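You operate a simulated robot arm through the tools that you are given. There is no shell and no other tool.

You run a simulated robot arm. Do the job below in one go: nothing can be reset, and whatever is moved stays where it is left.

JOB
Connect the grey hose, then open the red tap and start a rinse.

Only the result counts: the job must be done as asked and must still hold three seconds after the hand-in. Knocking over, shifting, dropping, spilling or breaking anything else fails it.

ROBOT AND FRAMES
A 7-joint arm with a two-finger parallel gripper, fixed in place. Base frame: the origin is at the foot of the arm, x ahead of it, y to its left, z up; the work surface is at about z = 1.15. Units: m, degrees, N and s.
With the tool pointing down near the work surface it reaches from about 0.1 to 0.66 m from the base axis. Its first joint turns from -166.0 to 166.0 degrees. Payload 1.57 kg.
The TCP is the grasp point between the finger pads, 0.03 m short of the fingertips. In the tool frame z runs along the fingers and y along their closing line. The gripper opens to 0.11 m. The fingers are 0.024 m wide and 0.012 m thick; the gripper's body (0.048 by 0.112 m) begins 0.078 m behind the TCP.
Orientation is that of the tool frame in the base frame, as [roll, pitch, yaw] about the fixed x, y, z axes, in that order (R = Rz(yaw) Ry(pitch) Rx(roll)). With the fingers straight down and closing along the base's y, the tool's x points along the base's -x, its y along +y and its z along -z.

CONTROLS
- The arm moves only by the tool step_arm. Its argument "plan" is a list of rows, each a list of 7 numbers: the shift along the tool's x, y, z in units of 20 mm (1.0 is 20 mm), then the turn, a rotation vector about the tool's x, y, z in units of 4 degrees (1.0 is 4 degrees), then the opening, from 0 (shut) to 1 (fully open). In form: [[x, y, z, ax, ay, az, jaw], ...]. A call has 1 to 20 rows; each row shifts and turns the commanded pose from where the row before left it, along the tool's axes as they then stand. A call with a number of a shift or a turn outside -1 to 1 is refused whole. Rows are played at 5 a second. More than 0.05 m and 8.6 degrees between two rows, or a gripper value outside its range, and nothing of the call is played. Where a pose cannot be reached the arm comes as near as it can. A force on the tool above 50 N (or 10 N above the force at the start of the call, whichever is more), or a blocked arm, ends the call early, and 0.2 s more pass. Each finger travels about 0.045 m/s and halts on what it meets, pressing with about 23 N; the grip force reading is that of the motor and also rises with nothing between the fingers. The clock runs only during rows and for 0.2 s after the last one: add rows that do not move to give the fingers time. The reply holds the time, the measured pose of the TCP, the force on the tool along the base axes, the opening and the grip force, in the units named above and with some noise, with the torque about the TCP (base axes, N m) and any sound that the robot's microphone picked up.
- Cameras (640 x 400 px; columns grow to the right, rows downward): "scene" is fixed at [0.2207, -0.6512, 1.7262]; the picture's right is [0.92, -0.40, 0.00], its down [-0.23, -0.52, -0.82] and it looks along [0.33, 0.76, -0.57] (base axes); focal length 312 px, centre (320, 200). "wrist" rides on the gripper at [0.07, 0.016, -0.141] in the tool frame; the picture's right is [-0.23, 0.97, 0.00], its down [-0.86, -0.20, -0.48] and it looks along [-0.47, -0.11, 0.88] (tool axes); focal length 222 px, centre (320, 200). There is no depth. A picture from a camera that has moved, and an enlarged one, comes with that camera's place and axes in the base frame and with its lens.
- grab_frame(camera): a new picture of that camera. The clock stands still meanwhile.
- raise_lower(by): slides the trunk up (or, below 0, down) by that many m; the arm rides with it, the base frame stays. It gives what a move gives, with no picture.
- enlarge(camera, box): a new picture of the part [left, top, right, bottom] of that camera's present view, enlarged. The clock stands still meanwhile.
- job_done(): hands the job in; it is judged then, once.

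Places have to be worked out from the pictures, the camera data and where the tool is seen. Open the gripper and draw the arm clear of the work before you hand the job in, unless the task says otherwise.

The tools are called after "Emit:" as a command line: name --pt "numbers of a row" for each row, then --argument value for the rest, lists and objects as JSON in quotes. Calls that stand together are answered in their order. step_arm: Moves the arm, as the interface text tells. Its arguments: {"type":"object","properties":{"plan":{"type":"array","items":{"type":"array","items":{"type":"number"}}}},"required":["plan"]} The other tools are called the same way: raise_lower (by) slides the trunk up or down; grab_frame (camera) takes a picture; enlarge (camera, box) takes an enlarged picture of a part of a camera's view; job_done () hands the job in.

At the start:

```text
clock: 0.0
eef_pos: [0.3194, 0.4163, 1.3387]
tool_rot: [-180.0, 0.0, 180.0]
force: [-0.4, 0.4, 0.7]
moment: [0.03, -0.01, -0.01]
width: 0.1101
grip_force: 0.1
trunk travel left (down, up): [-0.538, 0.052]
```

scene: 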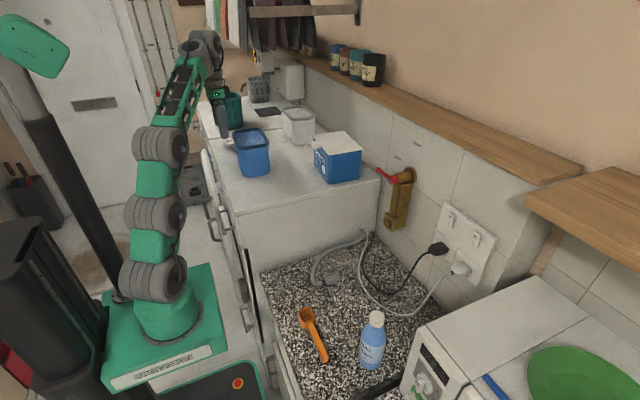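
wrist: 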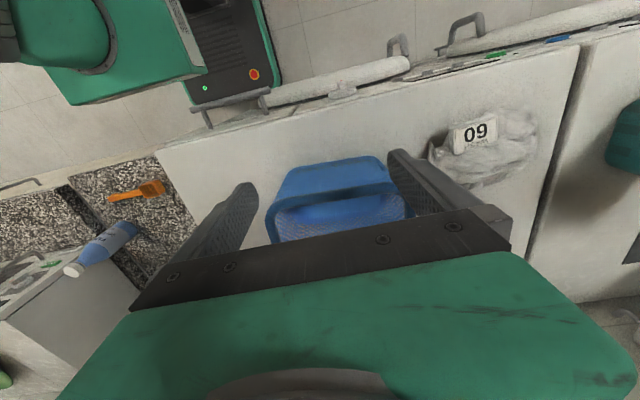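

The scene shows a red-handled tap on a brass valve at the wall, a grey hose lying on the speckled worktop, and washers standing to the left. I'll enlarge the key regions before moving.

Emit:
enlarge --camera "scene" --box '[340, 140, 500, 240]'

Emit:
enlarge --camera "scene" --box '[260, 210, 480, 350]'

Emit:
enlarge --camera "scene" --box '[180, 60, 400, 200]'

Emit:
enlarge --camera "scene" --box '[190, 140, 350, 400]'

Emit:
enlarge --camera "scene" --box '[380, 260, 640, 400]'

```text
4.00 times, centred on (420, 190) of scene
camera zoom: at [0.2207, -0.6512, 1.7262], right [0.92, -0.4, 0.0], down [-0.23, -0.52, -0.82], along [0.33, 0.76, -0.57], focal length 1250 px, centre (-80, 240)
```

zoom: 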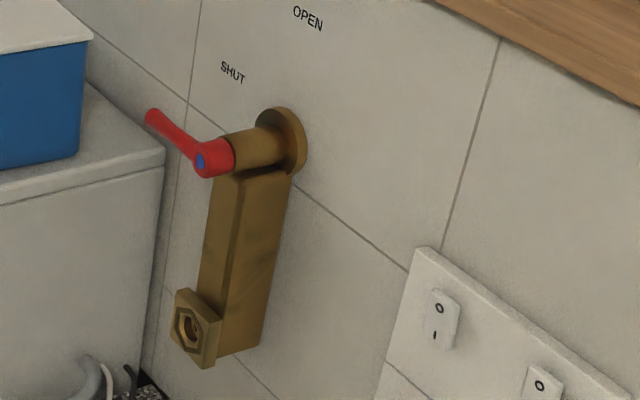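

```text
2.86 times, centred on (370, 280) of scene
camera zoom: at [0.2207, -0.6512, 1.7262], right [0.92, -0.4, 0.0], down [-0.23, -0.52, -0.82], along [0.33, 0.76, -0.57], focal length 893 px, centre (177, -29)
```

zoom: 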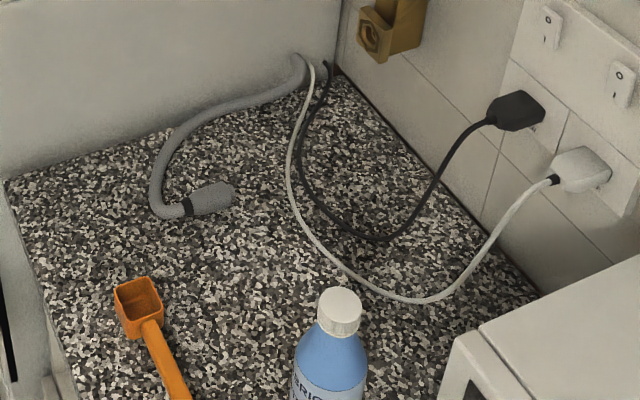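

```text
2.86 times, centred on (290, 130) of scene
camera zoom: at [0.2207, -0.6512, 1.7262], right [0.92, -0.4, 0.0], down [-0.23, -0.52, -0.82], along [0.33, 0.76, -0.57], focal length 893 px, centre (406, 400)
```

zoom: 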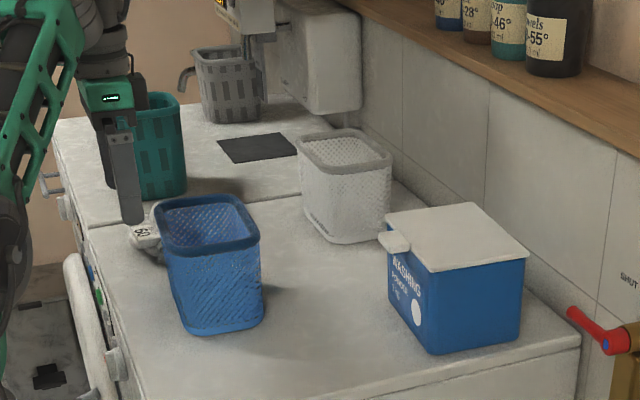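

```text
1.54 times, centred on (270, 270) of scene
camera zoom: at [0.2207, -0.6512, 1.7262], right [0.92, -0.4, 0.0], down [-0.23, -0.52, -0.82], along [0.33, 0.76, -0.57], focal length 481 px, centre (397, 92)
```

zoom: 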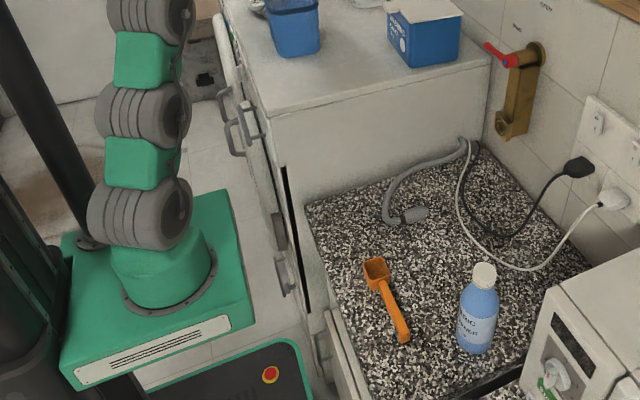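

```text
2.46 times, centred on (510, 330) of scene
camera zoom: at [0.2207, -0.6512, 1.7262], right [0.92, -0.4, 0.0], down [-0.23, -0.52, -0.82], along [0.33, 0.76, -0.57], focal length 769 px, centre (-148, -120)
```

zoom: 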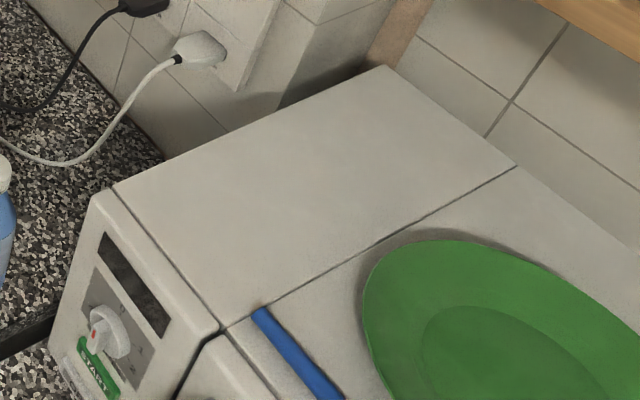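

The hose end lies on the speckled top, the tap's handle points at SHUT, and there's a brass hex socket below it. I still need to find out which machine the hose belongs to and where its rinse control is, so I'm zooming in on the machine fronts and the small details.

Emit:
enlarge --camera "scene" --box '[190, 130, 270, 230]'

Emit:
enlarge --camera "scene" --box '[400, 330, 480, 400]'

Emit:
enlarge --camera "scene" --box '[300, 225, 380, 295]'

Emit:
enlarge --camera "scene" --box '[370, 150, 430, 240]'

Emit:
enlarge --camera "scene" --box '[420, 190, 510, 290]'

Emit:
enlarge --camera "wrist" --box '[0, 150, 200, 350]'

Emit:
enlarge --camera "wrist" --box '[380, 0, 640, 170]'

Emit:
enlarge --camera "scene" --box '[200, 60, 320, 150]'

```text
4.00 times, centred on (230, 180) of scene
camera zoom: at [0.2207, -0.6512, 1.7262], right [0.92, -0.4, 0.0], down [-0.23, -0.52, -0.82], along [0.33, 0.76, -0.57], focal length 1250 px, centre (680, 280)
```

zoom: 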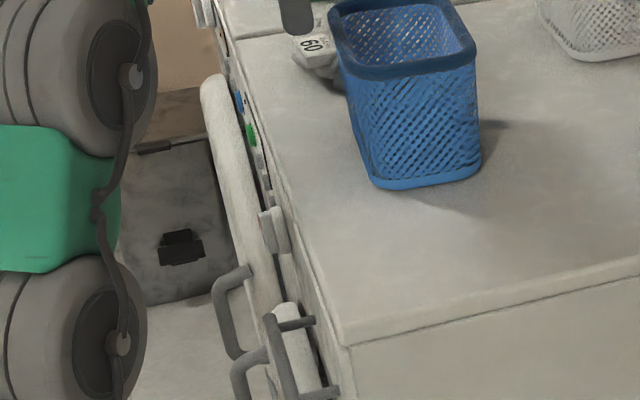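

```text
5.71 times, centred on (440, 365) of scene
camera zoom: at [0.2207, -0.6512, 1.7262], right [0.92, -0.4, 0.0], down [-0.23, -0.52, -0.82], along [0.33, 0.76, -0.57], focal length 1786 px, centre (-366, -743)
```

zoom: 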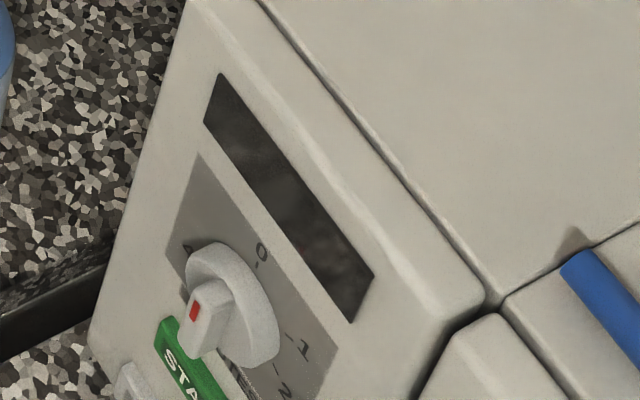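

```text
5.71 times, centred on (340, 260) of scene
camera zoom: at [0.2207, -0.6512, 1.7262], right [0.92, -0.4, 0.0], down [-0.23, -0.52, -0.82], along [0.33, 0.76, -0.57], focal length 1786 px, centre (206, -143)
```

zoom: 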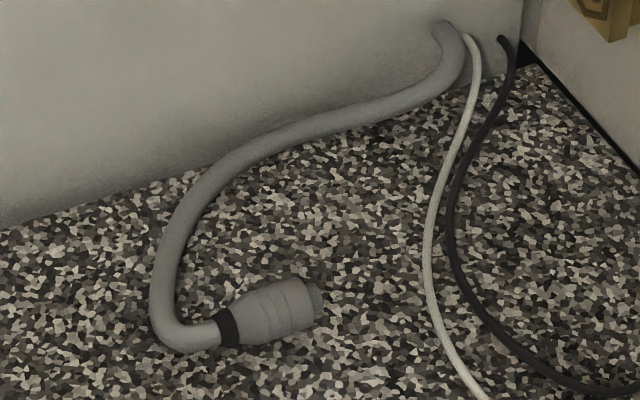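

```text
4.44 times, centred on (400, 195) of scene
camera zoom: at [0.2207, -0.6512, 1.7262], right [0.92, -0.4, 0.0], down [-0.23, -0.52, -0.82], along [0.33, 0.76, -0.57], focal length 1389 px, centre (-36, 222)
```

zoom: 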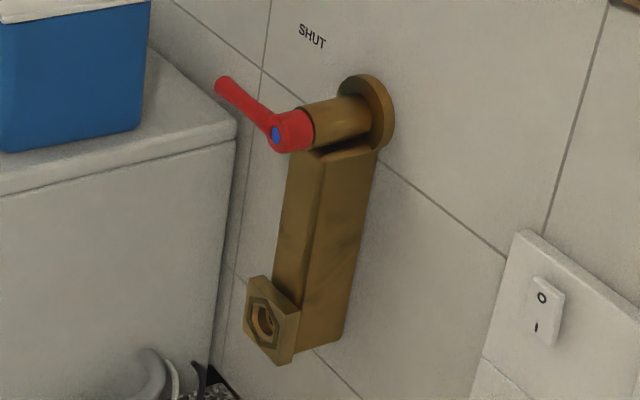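

```text
4.00 times, centred on (465, 240) of scene
camera zoom: at [0.2207, -0.6512, 1.7262], right [0.92, -0.4, 0.0], down [-0.23, -0.52, -0.82], along [0.33, 0.76, -0.57], focal length 1250 px, centre (-260, 40)
```

zoom: 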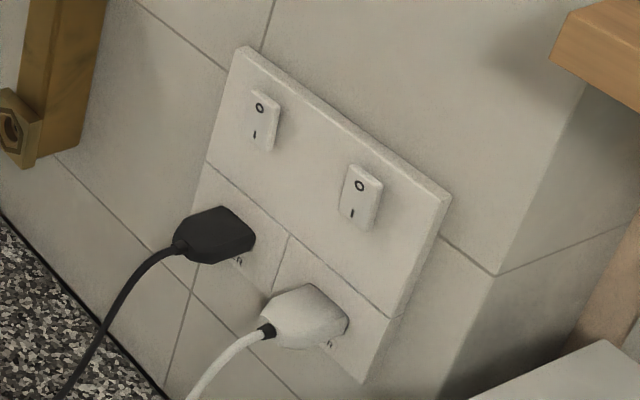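

```text
2.00 times, centred on (100, 250) of wrist
camera zoom: at [0.2519, 0.4341, 1.4822], right [0.23, 0.97, 0.0], down [0.86, -0.2, 0.48], along [0.47, -0.11, -0.88], focal length 444 px, centre (760, 100)
```

zoom: 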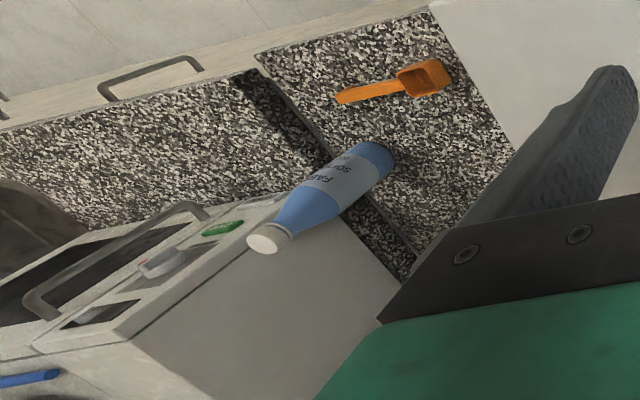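

```text
2.35 times, centred on (510, 85) of wrist
camera zoom: at [0.2519, 0.4341, 1.4822], right [0.23, 0.97, 0.0], down [0.86, -0.2, 0.48], along [0.47, -0.11, -0.88], focal length 523 px, centre (-127, 471)
```

zoom: 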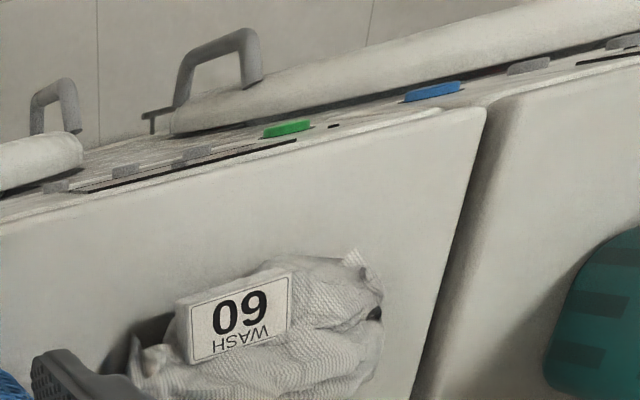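

```text
4.44 times, centred on (260, 105) of scene
camera zoom: at [0.2207, -0.6512, 1.7262], right [0.92, -0.4, 0.0], down [-0.23, -0.52, -0.82], along [0.33, 0.76, -0.57], focal length 1389 px, centre (587, 622)
```

zoom: 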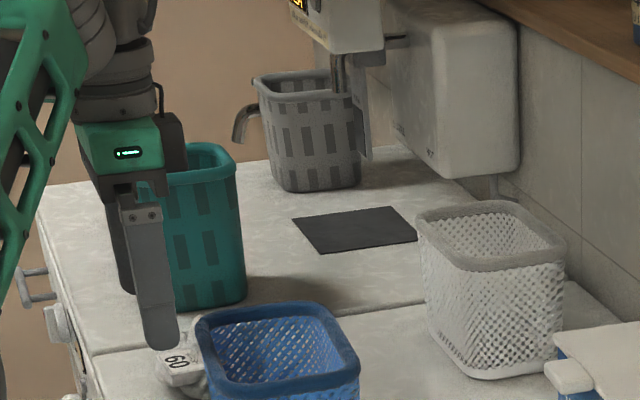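

The front panel of the washer, with its green and blue buttons, faces the robot at about x≈0.28, y≈0.4–0.75, z≈1.05. I'll draw the hand back toward the robot and tilt it so the wrist camera can read that panel.

Emit:
step_arm --pt "0.95 0.6 0 0 0 0 1" --pt "0.95 0.6 0 0 0 0 1" --pt "0.95 0.6 0 0 0 0 1" --pt "0.95 0.6 0 0 0 0 1" --pt "0.95 0.6 0 0 0 0 1" --pt "0.95 0.6 0 0 0 0 1" --pt "0.95 0.6 0 0 0 0 1" --pt "0.95 0.6 0 0 0 0 1" --pt "0.95 0.6 0 0 0 0 1" --pt "0 0 0 0 -0.95 0 1" --pt "0 0 0 0 -0.95 0 1" --pt "0 0 0 0 -0.95 0 1" --pt "0 0 0 0 -0.95 0 1" --pt "0 0 0 0 -0.95 0 1" --pt "0 0 0 0 -0.95 0 1" --pt "0 0 0 0 -0.95 0 1" --pt "0 0 0 0 -0.95 0 1"

Emit:
grab_frame --camera "wrist"

Emit:
grab_frame --camera "scene"

```text
clock: 3.6
eef_pos: [0.1735, 0.4808, 1.3035]
tool_rot: [179.9, 22.5, 180.0]
force: [-0.4, 0.9, -1.7]
moment: [0.0, 0.06, 0.01]
width: 0.11
grip_force: 0.1
out of reach, approached as far as the arm can: row 5, 6, 8, 9, 14, 15, 16, 17
trunk travel left (down, up): [-0.538, 0.052]
```

```text
taken
camera wrist: at [0.0546, 0.4981, 1.4078], right [0.21, 0.97, 0.09], down [0.61, -0.2, 0.77], along [0.77, -0.11, -0.63], focal length 222 px, centre (320, 200)
```

wrist: 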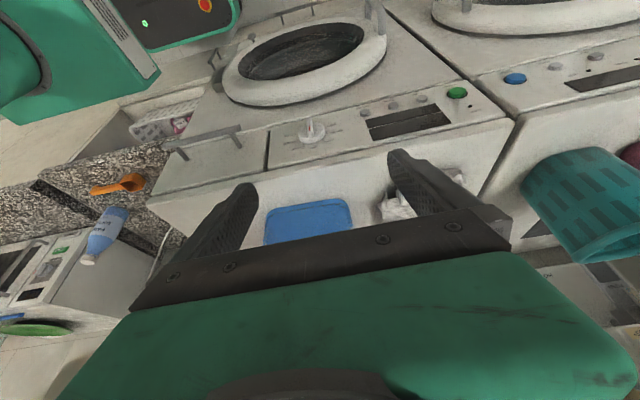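

```text
taken
```

scene: 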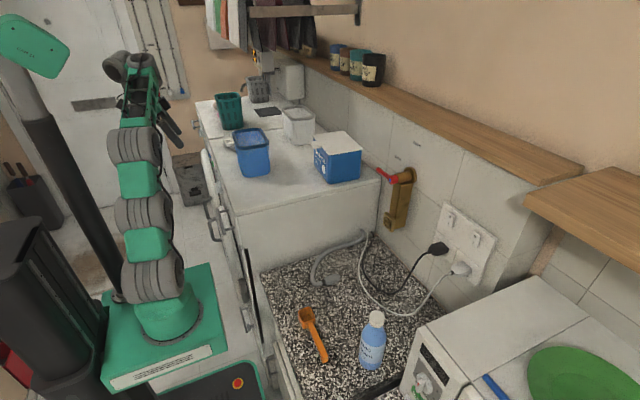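

Now I can see the washer's panel: a drawer, a dial, a display, three grey buttons and a green button. I'll enlarge it to read the labels.

Emit:
enlarge --camera "wrist" --box '[260, 70, 500, 190]'

Emit:
enlarge --camera "wrist" --box '[270, 100, 370, 160]'

Emit:
enlarge --camera "wrist" --box '[350, 75, 480, 150]'

Emit:
enlarge --camera "wrist" --box '[480, 40, 640, 140]'

Emit:
enlarge --camera "wrist" --box '[0, 200, 160, 330]'

```text
2.67 times, centred on (380, 130) of wrist
camera zoom: at [0.0546, 0.4981, 1.4078], right [0.21, 0.97, 0.09], down [0.61, -0.2, 0.77], along [0.77, -0.11, -0.63], focal length 592 px, centre (160, 387)
```

zoom: 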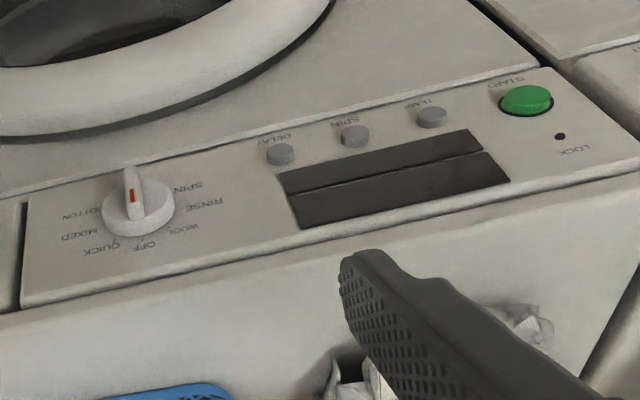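

```text
6.40 times, centred on (320, 130) of wrist
camera zoom: at [0.0546, 0.4981, 1.4078], right [0.21, 0.97, 0.09], down [0.61, -0.2, 0.77], along [0.77, -0.11, -0.63], focal length 1422 px, centre (320, 648)
```

zoom: 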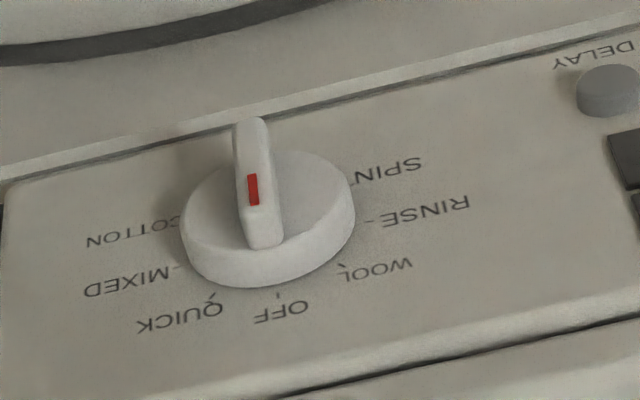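

```text
4.92 times, centred on (415, 112) of wrist
camera zoom: at [0.0546, 0.4981, 1.4078], right [0.21, 0.97, 0.09], down [0.61, -0.2, 0.77], along [0.77, -0.11, -0.63], focal length 1094 px, centre (-148, 631)
```

zoom: 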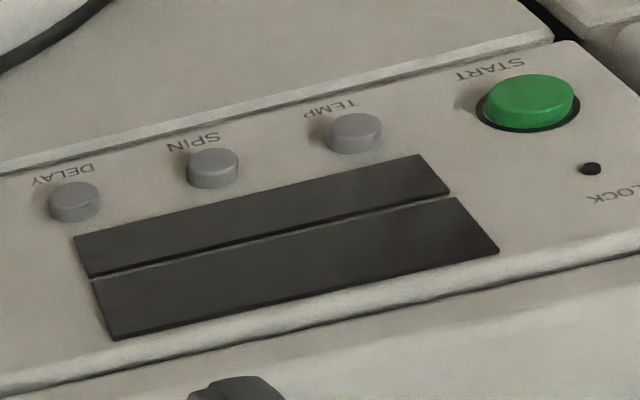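

```text
4.00 times, centred on (560, 90) of wrist
camera zoom: at [0.0546, 0.4981, 1.4078], right [0.21, 0.97, 0.09], down [0.61, -0.2, 0.77], along [0.77, -0.11, -0.63], focal length 888 px, centre (-640, 640)
```

zoom: 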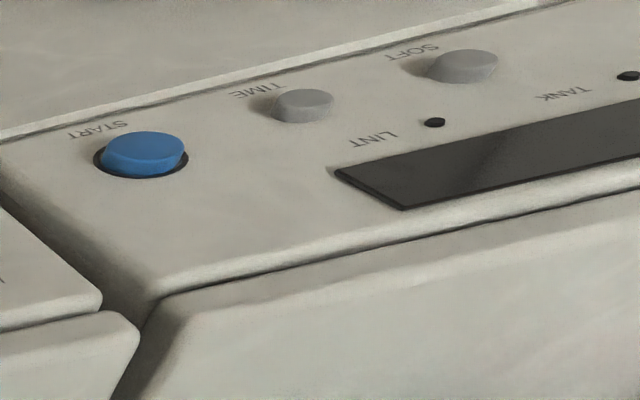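

```text
3.08 times, centred on (80, 265) of wrist
camera zoom: at [0.0546, 0.4981, 1.4078], right [0.21, 0.97, 0.09], down [0.61, -0.2, 0.77], along [0.77, -0.11, -0.63], focal length 684 px, centre (1058, 0)
```

zoom: 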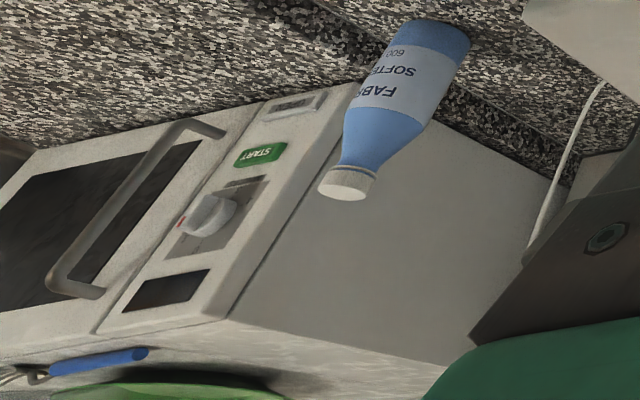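

The washer dial is at OFF, with RINSE on its left side as seen from the front, and there's a green START button. The right-hand box with its own START is a microwave. From triangulation, the speckled top is at z≈0.88, the hose connector at about (0.54, -0.01, 0.90) pointing +x, the outlet at about (0.76, 0.01, 1.06) facing the robot, and the lever hub at about (0.75, 0.01, 1.235). I'll straighten the hand and carry it over to the hose.

Emit:
step_arm --pt "0 0 0 0 0.94 0 1" --pt "0 0 0 0 0.94 0 1" --pt "0 0 0 0 0.94 0 1" --pt "0 0 0 0 0.94 0 1" --pt "0 0 0 0 0.94 0 1" --pt "0 0 0 0 0.94 0 1" --pt "0 0 0 0 0 0 1"

```text
clock: 5.2
eef_pos: [0.1745, 0.481, 1.3019]
tool_rot: [180.0, 0.2, 180.0]
force: [0.5, -0.2, -1.1]
moment: [-0.02, 0.0, -0.01]
width: 0.1104
grip_force: 0.0
trunk travel left (down, up): [-0.538, 0.052]
```

The hand is straight again, so I'm moving up over the washer front and across toward the worktop.

Emit:
step_arm --pt "-0.9 -0.4 -0.25 0 0 0 1" --pt "-0.9 -0.4 -0.25 0 0 0 1" --pt "-0.9 -0.4 -0.25 0 0 0 1" --pt "-0.9 -0.4 -0.25 0 0 0 1" --pt "-0.9 -0.4 -0.25 0 0 0 1" --pt "-0.9 -0.4 -0.25 0 0 0 1" --pt "-0.9 -0.4 -0.25 0 0 0 1" --pt "-0.9 -0.4 -0.25 0 0 0 1" --pt "0 -1 0 0 0 0 1" --pt "0 -1 0 0 0 0 1" --pt "0 -1 0 0 0 0 1" --pt "0 -1 0 0 0 0 1" --pt "0 -1 0 0 0 0 1" --pt "0 -1 0 0 0 0 1" --pt "0 -1 0 0 0 0 1" --pt "0 -1 0 0 0 0 1" --pt "0 -1 0 0 0 0 1" --pt "0 -1 0 0 0 0 1" --pt "0 -1 0 0 0 0 1" --pt "0 -1 0 0 0 0 1"

Emit:
grab_frame --camera "wrist"

```text
clock: 9.4
eef_pos: [0.317, 0.1767, 1.3425]
tool_rot: [-180.0, 0.2, -179.9]
force: [0.0, -0.2, -0.2]
moment: [-0.02, 0.04, -0.04]
width: 0.1099
grip_force: 0.0
trunk travel left (down, up): [-0.538, 0.052]
```

```text
taken
camera wrist: at [0.2473, 0.1927, 1.4842], right [0.23, 0.97, 0.0], down [0.85, -0.2, 0.48], along [0.47, -0.11, -0.88], focal length 222 px, centre (320, 200)
```

wrist: 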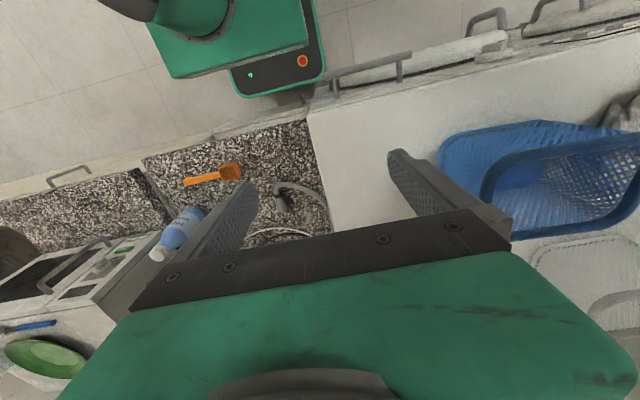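

The washer's edge is at y≈0.16, so I'll first move over the worktop at height, then descend for a closer look at the hose end.

Emit:
step_arm --pt "-0.5 -1 0 0 0 0 1" --pt "-0.5 -1 0 0 0 0 1" --pt "-0.5 -1 0 0 0 0 1" --pt "-0.5 -1 0 0 0 0 1" --pt "-0.5 -1 0 0 0 0 1" --pt "-0.5 -1 0 0 0 0 1" --pt "-0.5 -1 0 0 0 0 1" --pt "-0.5 -1 0 0 0 0 1" --pt "-0.5 -1 0 0 0 0 1" --pt "0 0 1 0 0 0 1" --pt "0 0 1 0 0 0 1" --pt "0 0 1 0 0 0 1" --pt "0 0 1 0 0 0 1" --pt "0 0 1 0 0 0 1" --pt "0 0 1 0 0 0 1" --pt "0 0 1 0 0 0 1" --pt "0 0 1 0 0 0 1" --pt "0 0 1 0 0 0 1"

Emit:
grab_frame --camera "wrist"

Emit:
grab_frame --camera "scene"

```text
clock: 13.2
eef_pos: [0.4076, -0.0047, 1.1636]
tool_rot: [180.0, 0.2, -179.9]
force: [0.8, 0.6, -0.3]
moment: [-0.02, -0.01, 0.01]
width: 0.1102
grip_force: 0.0
trunk travel left (down, up): [-0.538, 0.052]
```

```text
taken
camera wrist: at [0.3378, 0.0125, 1.3063], right [0.23, 0.97, 0.0], down [0.85, -0.2, 0.48], along [0.47, -0.11, -0.88], focal length 222 px, centre (320, 200)
```

wrist: 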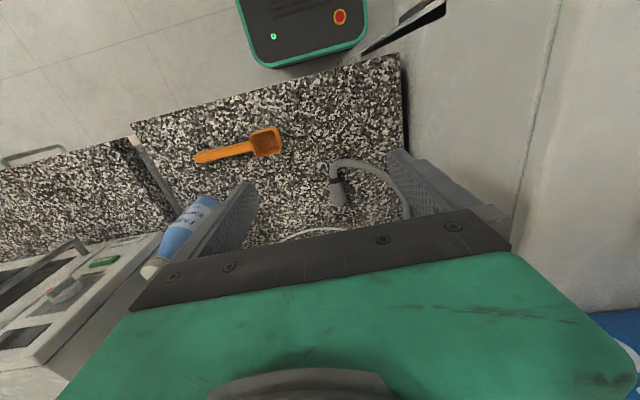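

```text
taken
```

scene: 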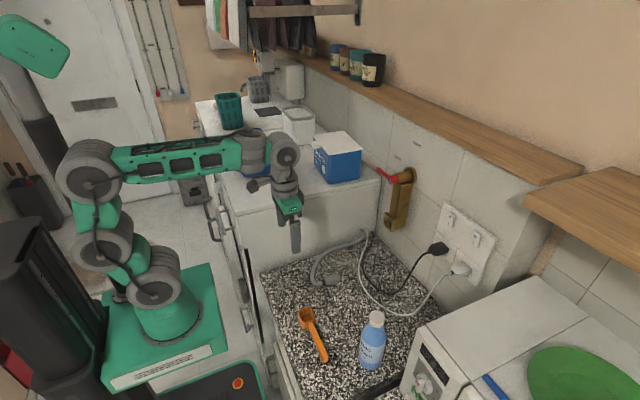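

The connector now shows between the fingers at wrist (338,190). I'll enlarge it to check its shape and axis.

Emit:
enlarge --camera "wrist" --box '[290, 140, 420, 230]'

Emit:
enlarge --camera "wrist" --box '[315, 155, 365, 215]'

Emit:
enlarge --camera "scene" --box '[310, 250, 360, 300]'

Emit:
enlarge --camera "scene" --box '[435, 200, 495, 250]'

```text
4.44 times, centred on (355, 185) of wrist
camera zoom: at [0.3378, 0.0125, 1.3063], right [0.23, 0.97, 0.0], down [0.85, -0.2, 0.48], along [0.47, -0.11, -0.88], focal length 987 px, centre (164, 267)
```

zoom: 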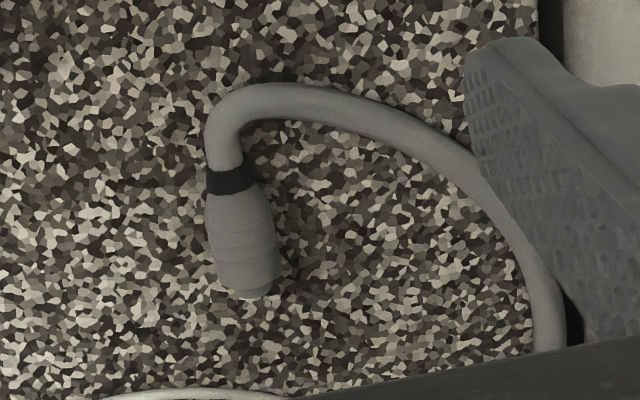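

```text
6.67 times, centred on (340, 185) of wrist
camera zoom: at [0.3378, 0.0125, 1.3063], right [0.23, 0.97, 0.0], down [0.85, -0.2, 0.48], along [0.47, -0.11, -0.88], focal length 1481 px, centre (187, 300)
```

zoom: 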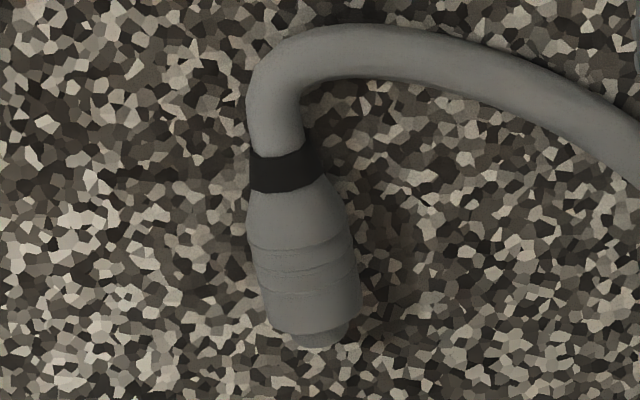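

```text
8.00 times, centred on (335, 275) of scene
camera zoom: at [0.2207, -0.6512, 1.7262], right [0.92, -0.4, 0.0], down [-0.23, -0.52, -0.82], along [0.33, 0.76, -0.57], focal length 2500 px, centre (200, -400)
```

zoom: 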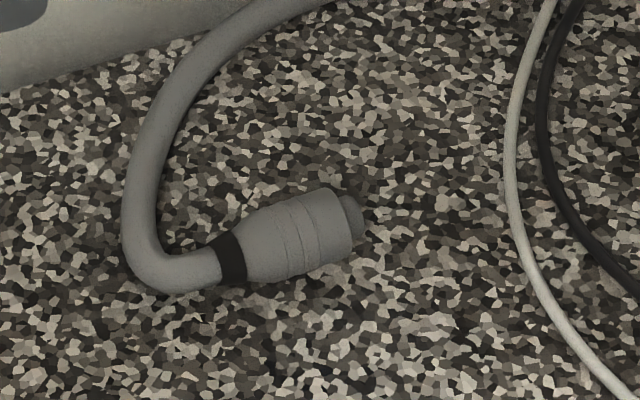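

```text
8.00 times, centred on (465, 225) of scene
camera zoom: at [0.2207, -0.6512, 1.7262], right [0.92, -0.4, 0.0], down [-0.23, -0.52, -0.82], along [0.33, 0.76, -0.57], focal length 2500 px, centre (-840, 0)
```

zoom: 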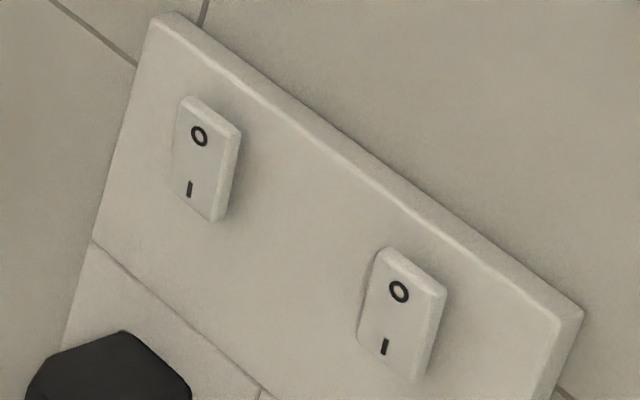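

Both rocker switches look pressed at "I". The connector is round, about 33 mm in diameter, with its axis along x from (0.518, 0) to (0.578, 0) at z≈0.892. Next I'll tilt the hand to look straight at the tap outlet and refine its position.

Emit:
step_arm --pt "0 0 0 0 -0.94 0 1" --pt "0 0 0 0 -0.94 0 1" --pt "0 0 0 0 -0.94 0 1" --pt "0 0 0 0 -0.94 0 1" --pt "0 0 0 0 -0.94 0 1" --pt "0 0 0 0 -0.94 0 1" --pt "0 0 0 0 -0.94 0 1" --pt "0 0 0 0 -0.94 0 1" --pt "0 0 0 0 -0.94 0 1" --pt "0 0 0 0 -0.94 0 1" --pt "0 0 0 0 -0.94 0 1"

Emit:
grab_frame --camera "wrist"

Emit:
enlarge --camera "wrist" --box '[240, 100, 440, 230]'

```text
clock: 15.8
eef_pos: [0.4068, -0.0006, 1.1046]
tool_rot: [179.7, 32.5, 180.0]
force: [0.3, -0.4, 0.2]
moment: [-0.02, 0.03, -0.04]
width: 0.11
grip_force: 0.1
trunk travel left (down, up): [-0.538, 0.052]
stopped in row 11: the arm was blocked; the commanded pose is now the measured one
```

```text
taken
camera wrist: at [0.2722, 0.0144, 1.187], right [0.19, 0.97, 0.13], down [0.47, -0.2, 0.86], along [0.86, -0.1, -0.49], focal length 222 px, centre (320, 200)
```

wrist: 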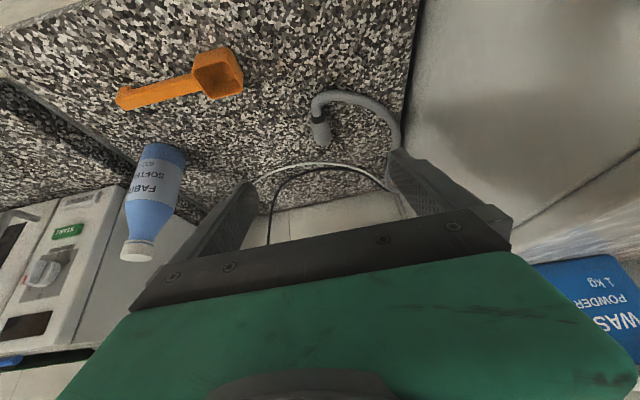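

```text
3.08 times, centred on (340, 165) of wrist
camera zoom: at [0.2722, 0.0144, 1.187], right [0.19, 0.97, 0.13], down [0.47, -0.2, 0.86], along [0.86, -0.1, -0.49], focal length 684 px, centre (258, 308)
```

zoom: 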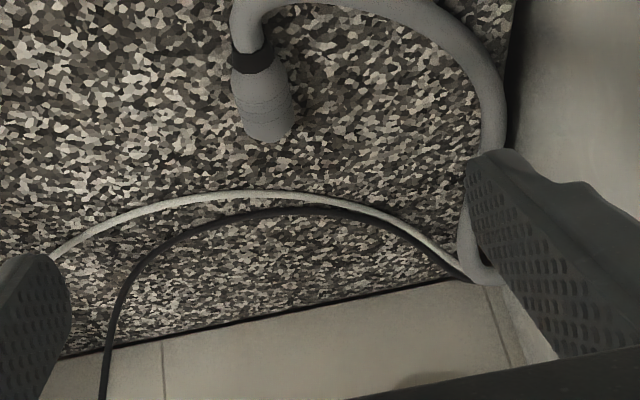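

The arm stopped short at a 32.5° tilt and the force is near zero, so this could be a joint limit or the arm touching itself. I'll check the scene picture.

Emit:
grab_frame --camera "scene"

Emit:
enlarge --camera "scene" --box '[40, 100, 320, 340]'

```text
taken
```

scene: 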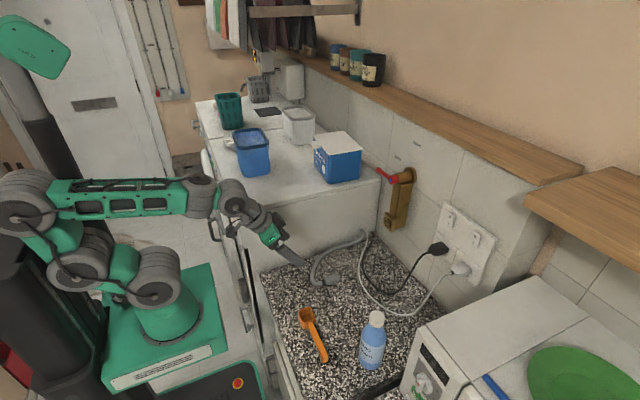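

```text
1.67 times, centred on (180, 220) of scene
camera zoom: at [0.2207, -0.6512, 1.7262], right [0.92, -0.4, 0.0], down [-0.23, -0.52, -0.82], along [0.33, 0.76, -0.57], focal length 521 px, centre (553, 167)
```

zoom: 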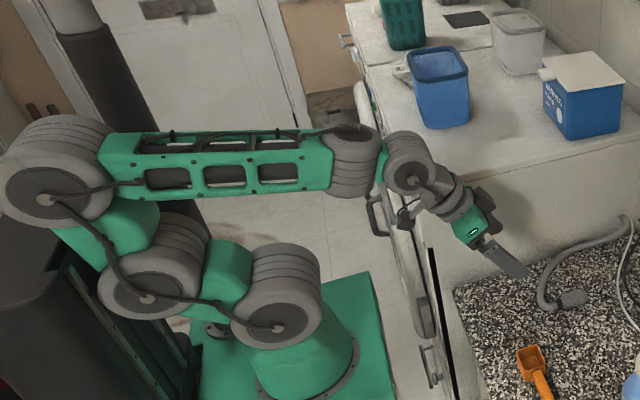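

The elbow folded back against the robot's own column, so I need to work with the hand further forward. I'll move ahead to about (0.55, 0, 1.16) with the tilt kept, which also puts the outlet in the wrist view.

Emit:
step_arm --pt "-0.94 0 0.19 0 0 0 1" --pt "-0.94 0 0.19 0 0 0 1" --pt "-0.94 0 0.19 0 0 0 1" --pt "-0.94 0 0.19 0 0 0 1" --pt "-0.94 0 0.19 0 0 0 1" --pt "-0.94 0 0.19 0 0 0 1" --pt "-0.94 0 0.19 0 0 0 1" --pt "-0.94 0 0.19 0 0 0 1"

Emit:
grab_frame --camera "wrist"

Emit:
grab_frame --camera "scene"

```text
clock: 17.6
eef_pos: [0.5491, -0.0022, 1.1656]
tool_rot: [179.7, 33.0, -180.0]
force: [-0.8, -0.2, -0.2]
moment: [-0.02, 0.03, -0.08]
width: 0.1098
grip_force: 0.0
trunk travel left (down, up): [-0.538, 0.052]
```

```text
taken
camera wrist: at [0.4139, 0.0146, 1.2475], right [0.19, 0.97, 0.13], down [0.46, -0.2, 0.87], along [0.87, -0.1, -0.48], focal length 222 px, centre (320, 200)
```

wrist: 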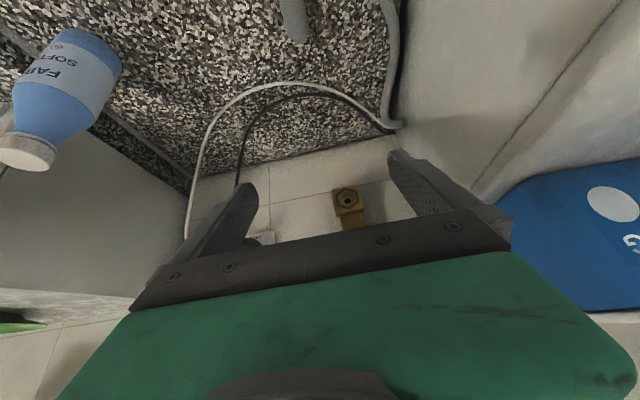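

```text
taken
```

scene: 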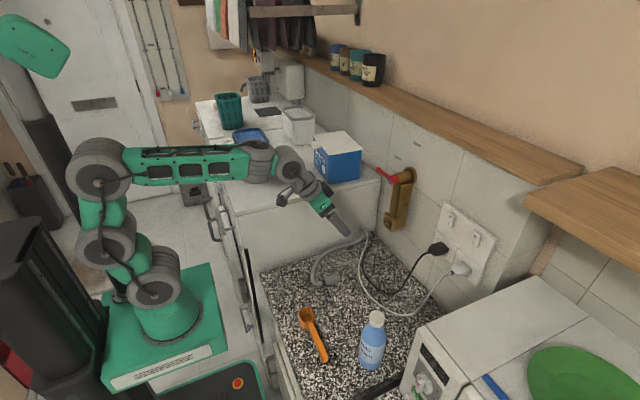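

The outlet is visible between the fingers at wrist (347,200). I'll enlarge it for an exact fix.

Emit:
enlarge --camera "wrist" --box '[315, 175, 385, 235]'

Emit:
enlarge --camera "scene" --box '[375, 205, 415, 235]'

Emit:
enlarge --camera "scene" --box '[365, 155, 425, 200]'

```text
6.67 times, centred on (350, 205) of wrist
camera zoom: at [0.4139, 0.0146, 1.2475], right [0.19, 0.97, 0.13], down [0.46, -0.2, 0.87], along [0.87, -0.1, -0.48], focal length 1481 px, centre (120, 167)
```

zoom: 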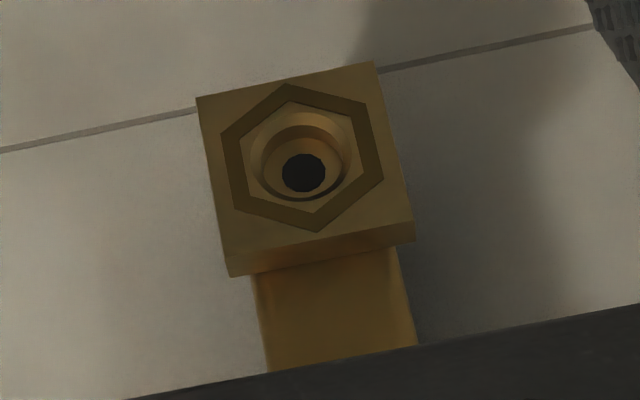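

```text
13.33 times, centred on (395, 220) of scene
camera zoom: at [0.2207, -0.6512, 1.7262], right [0.92, -0.4, 0.0], down [-0.23, -0.52, -0.82], along [0.33, 0.76, -0.57], focal length 4166 px, centre (-680, -67)
```

zoom: 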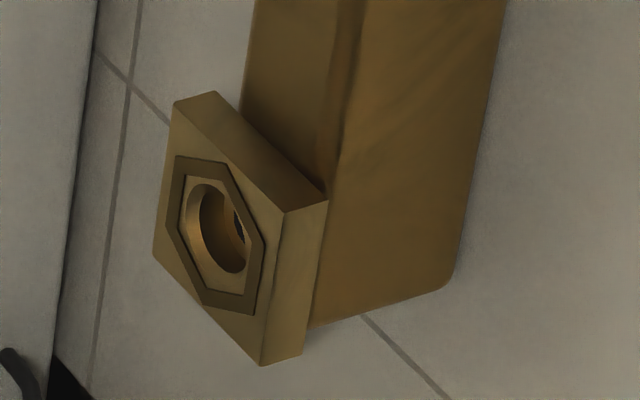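

```text
8.89 times, centred on (395, 178) of scene
camera zoom: at [0.2207, -0.6512, 1.7262], right [0.92, -0.4, 0.0], down [-0.23, -0.52, -0.82], along [0.33, 0.76, -0.57], focal length 2777 px, centre (-347, 400)
```

zoom: 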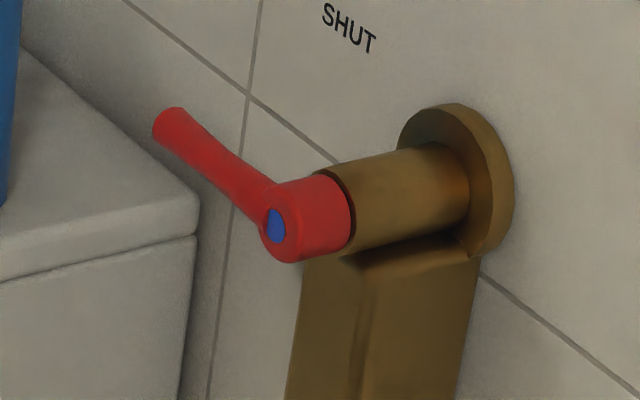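

I put the outlet at about (0.760, 0.020, 1.063), facing −x, with a round recess inside a hexagonal ring. Next I'll go down to just above the connector with the same tilt and the jaws partly closed so the fingers stay clear of the hose loop.

Emit:
step_arm --pt "0.57 0 0.753 0 0 0 0.65" --pt "0.57 0 0.753 0 0 0 0.65" --pt "0.57 0 0.753 0 0 0 0.65" --pt "0.57 0 0.753 0 0 0 0.65" --pt "0.57 0 0.753 0 0 0 0.65" --pt "0.57 0 0.753 0 0 0 0.65" --pt "0.57 0 0.753 0 0 0 0.65" --pt "0.57 0 0.753 0 0 0 0.65" --pt "0.57 0 0.753 0 0 0 0.65" --pt "0.57 0 0.753 0 0 0 0.65"

Emit:
grab_frame --camera "wrist"

Emit:
grab_frame --camera "scene"

```text
clock: 19.8
eef_pos: [0.5374, 0.0, 0.9769]
tool_rot: [179.7, 33.1, -179.9]
force: [-0.1, -0.4, -0.5]
moment: [-0.01, 0.03, -0.02]
width: 0.0716
grip_force: 0.1
trunk travel left (down, up): [-0.538, 0.052]
```

```text
taken
camera wrist: at [0.4013, 0.0164, 1.058], right [0.19, 0.97, 0.13], down [0.46, -0.2, 0.87], along [0.87, -0.1, -0.48], focal length 222 px, centre (320, 200)
```

wrist: 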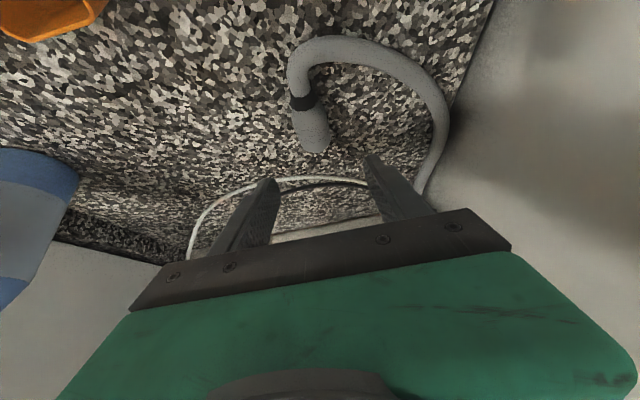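

```text
taken
```

scene: 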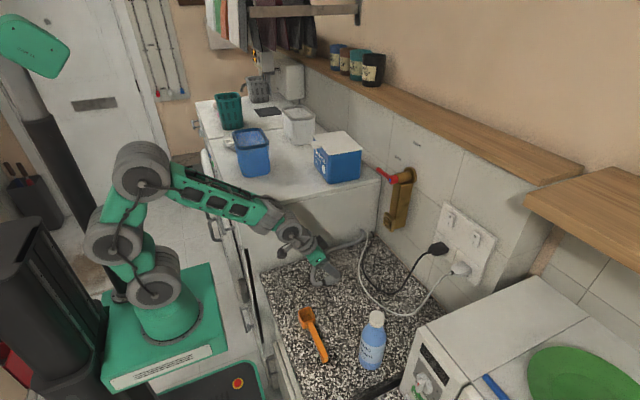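

The connector sits straight below between the fingers, with its band at x≈0.52 and y≈0. I'll descend about 6 cm to grip height.

Emit:
step_arm --pt "0.349 0 0.537 0 0 0 0.65" --pt "0.349 0 0.537 0 0 0 0.65" --pt "0.349 0 0.537 0 0 0 0.65" --pt "0.349 0 0.537 0 0 0 0.65" --pt "0.28 0 0.43 0 0 0 0.65" --pt "0 0 0 0 0 0 0.65"

Emit:
grab_frame --camera "wrist"

Emit:
enlarge --camera "scene" --box '[290, 230, 370, 300]'

```text
clock: 21.2
eef_pos: [0.5363, -0.0, 0.9157]
tool_rot: [179.7, 33.0, 180.0]
force: [-0.2, -1.3, -0.2]
moment: [-0.03, 0.0, 0.03]
width: 0.0714
grip_force: 0.0
trunk travel left (down, up): [-0.538, 0.052]
```

```text
taken
camera wrist: at [0.4014, 0.0154, 0.9967], right [0.19, 0.97, 0.13], down [0.46, -0.2, 0.87], along [0.87, -0.1, -0.48], focal length 222 px, centre (320, 200)
```

wrist: 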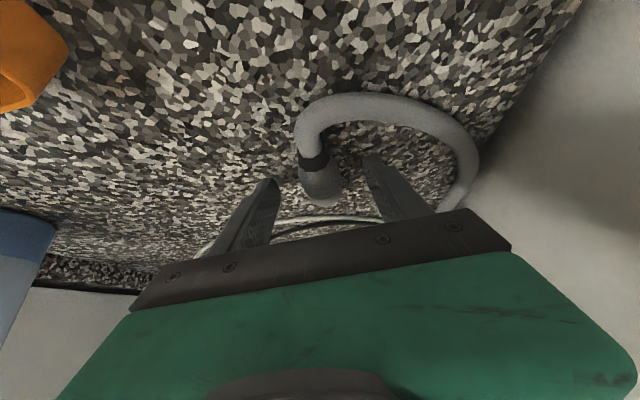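

```text
5.71 times, centred on (330, 265) of scene
camera zoom: at [0.2207, -0.6512, 1.7262], right [0.92, -0.4, 0.0], down [-0.23, -0.52, -0.82], along [0.33, 0.76, -0.57], focal length 1786 px, centre (263, -171)
```

zoom: 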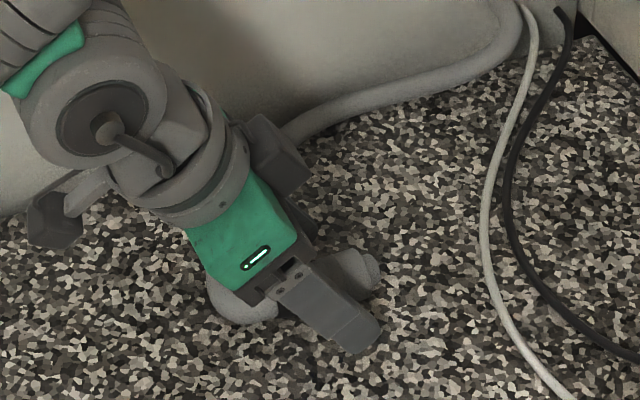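

The fingers straddle the connector's full-width collar at x≈0.547. I'm closing the grip now.

Emit:
step_arm --pt "0 0 0 0 0 0 0" --pt "0 0 0 0 0 0 0" --pt "0 0 0 0 0 0 0" --pt "0 0 0 0 0 0 0" --pt "0 0 0 0 0 0 0" --pt "0 0 0 0 0 0 0"

Emit:
grab_frame --camera "wrist"

```text
clock: 22.6
eef_pos: [0.5363, -0.0007, 0.9161]
tool_rot: [179.6, 33.1, -180.0]
force: [-0.2, -0.3, 1.5]
moment: [0.03, 0.04, -0.01]
width: 0.0297
grip_force: 22.6
trunk travel left (down, up): [-0.538, 0.052]
```

```text
taken
camera wrist: at [0.4014, 0.0154, 0.9969], right [0.19, 0.97, 0.13], down [0.46, -0.2, 0.87], along [0.87, -0.1, -0.48], focal length 222 px, centre (320, 200)
```

wrist: 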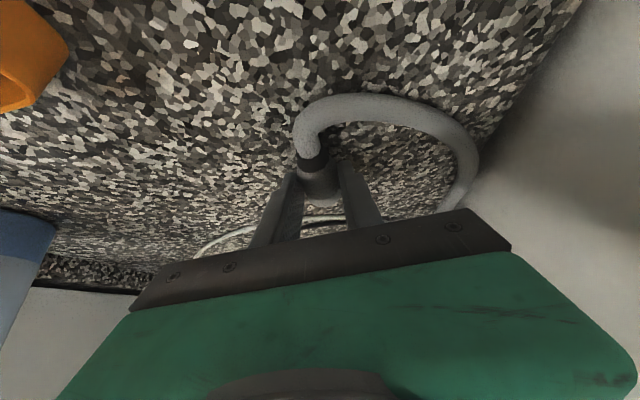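

The grip holds at a width of 0.030. I'll lift the connector a few centimetres and check that it comes along straight.

Emit:
step_arm --pt "-0.34 0 -0.524 0 0 0 0" --pt "-0.34 0 -0.524 0 0 0 0" --pt "-0.34 0 -0.524 0 0 0 0" --pt "-0.34 0 -0.524 0 0 0 0" --pt "-0.34 0 -0.524 0 0 0 0" --pt "-0.34 0 -0.524 0 0 0 0"

Emit:
grab_frame --camera "wrist"

Emit:
enlarge --camera "scene" --box '[290, 200, 420, 290]'

```text
clock: 24.0
eef_pos: [0.5351, -0.0015, 0.9906]
tool_rot: [179.7, 33.1, 180.0]
force: [0.0, -0.1, -1.0]
moment: [0.01, -0.01, 0.0]
width: 0.0296
grip_force: 22.9
trunk travel left (down, up): [-0.538, 0.052]
```

```text
taken
camera wrist: at [0.4004, 0.0152, 1.0725], right [0.19, 0.97, 0.13], down [0.46, -0.2, 0.87], along [0.87, -0.1, -0.48], focal length 222 px, centre (320, 200)
```

wrist: 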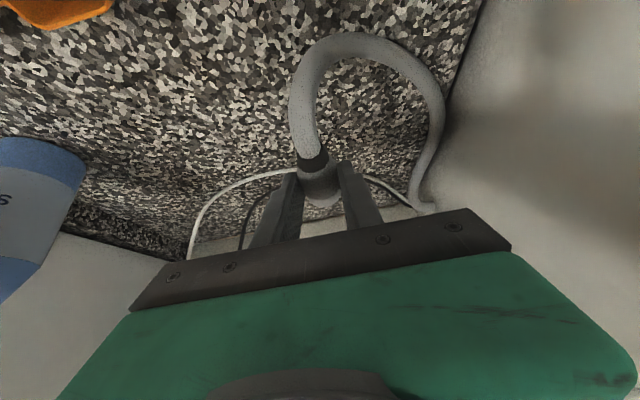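

```text
4.44 times, centred on (355, 245) of scene
camera zoom: at [0.2207, -0.6512, 1.7262], right [0.92, -0.4, 0.0], down [-0.23, -0.52, -0.82], along [0.33, 0.76, -0.57], focal length 1389 px, centre (164, 0)
```

zoom: 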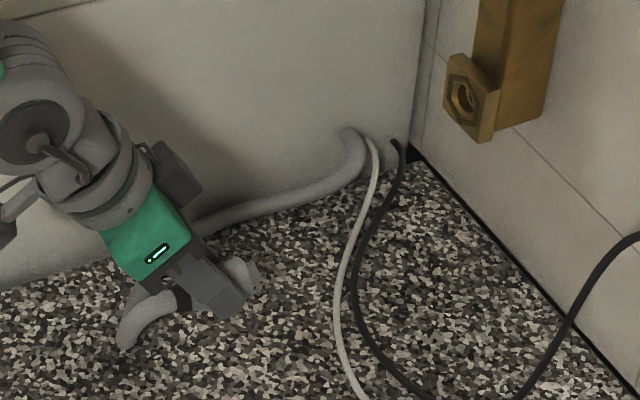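

The hose comes up with the connector and no strain shows. I'm bringing it up to outlet height and in line at y≈0.02, stopping about 6 cm short of the wall fitting.

Emit:
step_arm --pt "-0.776 0.108 -0.047 0 0 0 0" --pt "-0.776 0.108 -0.047 0 0 0 0" --pt "-0.776 0.108 -0.047 0 0 0 0" --pt "-0.776 0.108 -0.047 0 0 0 0" --pt "-0.776 0.108 -0.047 0 0 0 0" --pt "-0.776 0.108 -0.047 0 0 0 0" --pt "-0.776 0.108 -0.047 0 0 0 0" --pt "-0.776 0.108 -0.047 0 0 0 0" --pt "-0.776 0.108 -0.047 0 0 0 0" --pt "-0.776 0.108 -0.047 0 0 0 0" --pt "0 0 0 0 0 0 0"

Emit:
grab_frame --camera "wrist"

Emit:
enlarge --camera "scene" --box '[340, 180, 430, 250]'

```text
clock: 26.4
eef_pos: [0.6602, 0.0212, 1.0827]
tool_rot: [179.7, 33.0, -180.0]
force: [0.2, 0.0, -0.9]
moment: [0.01, 0.0, -0.03]
width: 0.0295
grip_force: 23.3
trunk travel left (down, up): [-0.538, 0.052]
```

```text
taken
camera wrist: at [0.5254, 0.0376, 1.1646], right [0.19, 0.97, 0.13], down [0.46, -0.2, 0.87], along [0.87, -0.1, -0.48], focal length 222 px, centre (320, 200)
```

wrist: 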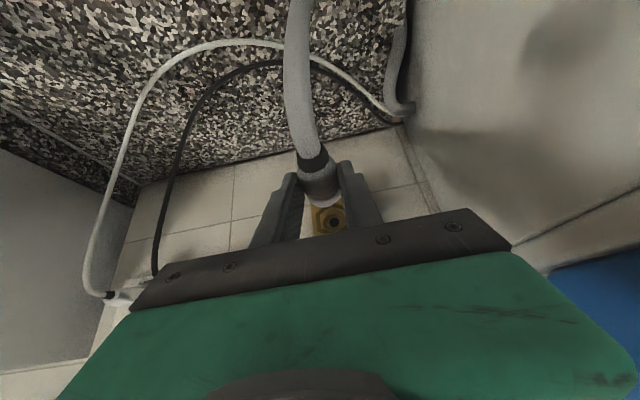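

```text
5.71 times, centred on (385, 215) of scene
camera zoom: at [0.2207, -0.6512, 1.7262], right [0.92, -0.4, 0.0], down [-0.23, -0.52, -0.82], along [0.33, 0.76, -0.57], focal length 1786 px, centre (-51, 114)
```

zoom: 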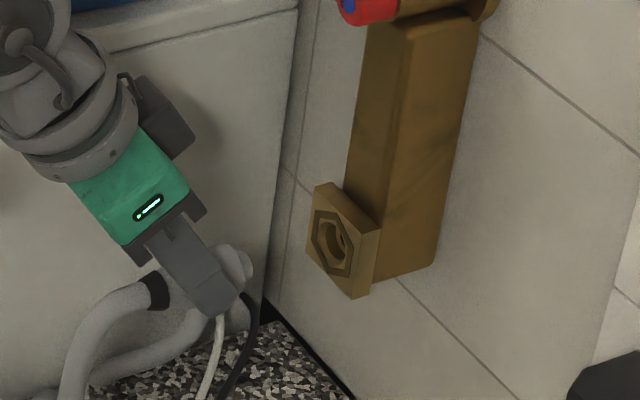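

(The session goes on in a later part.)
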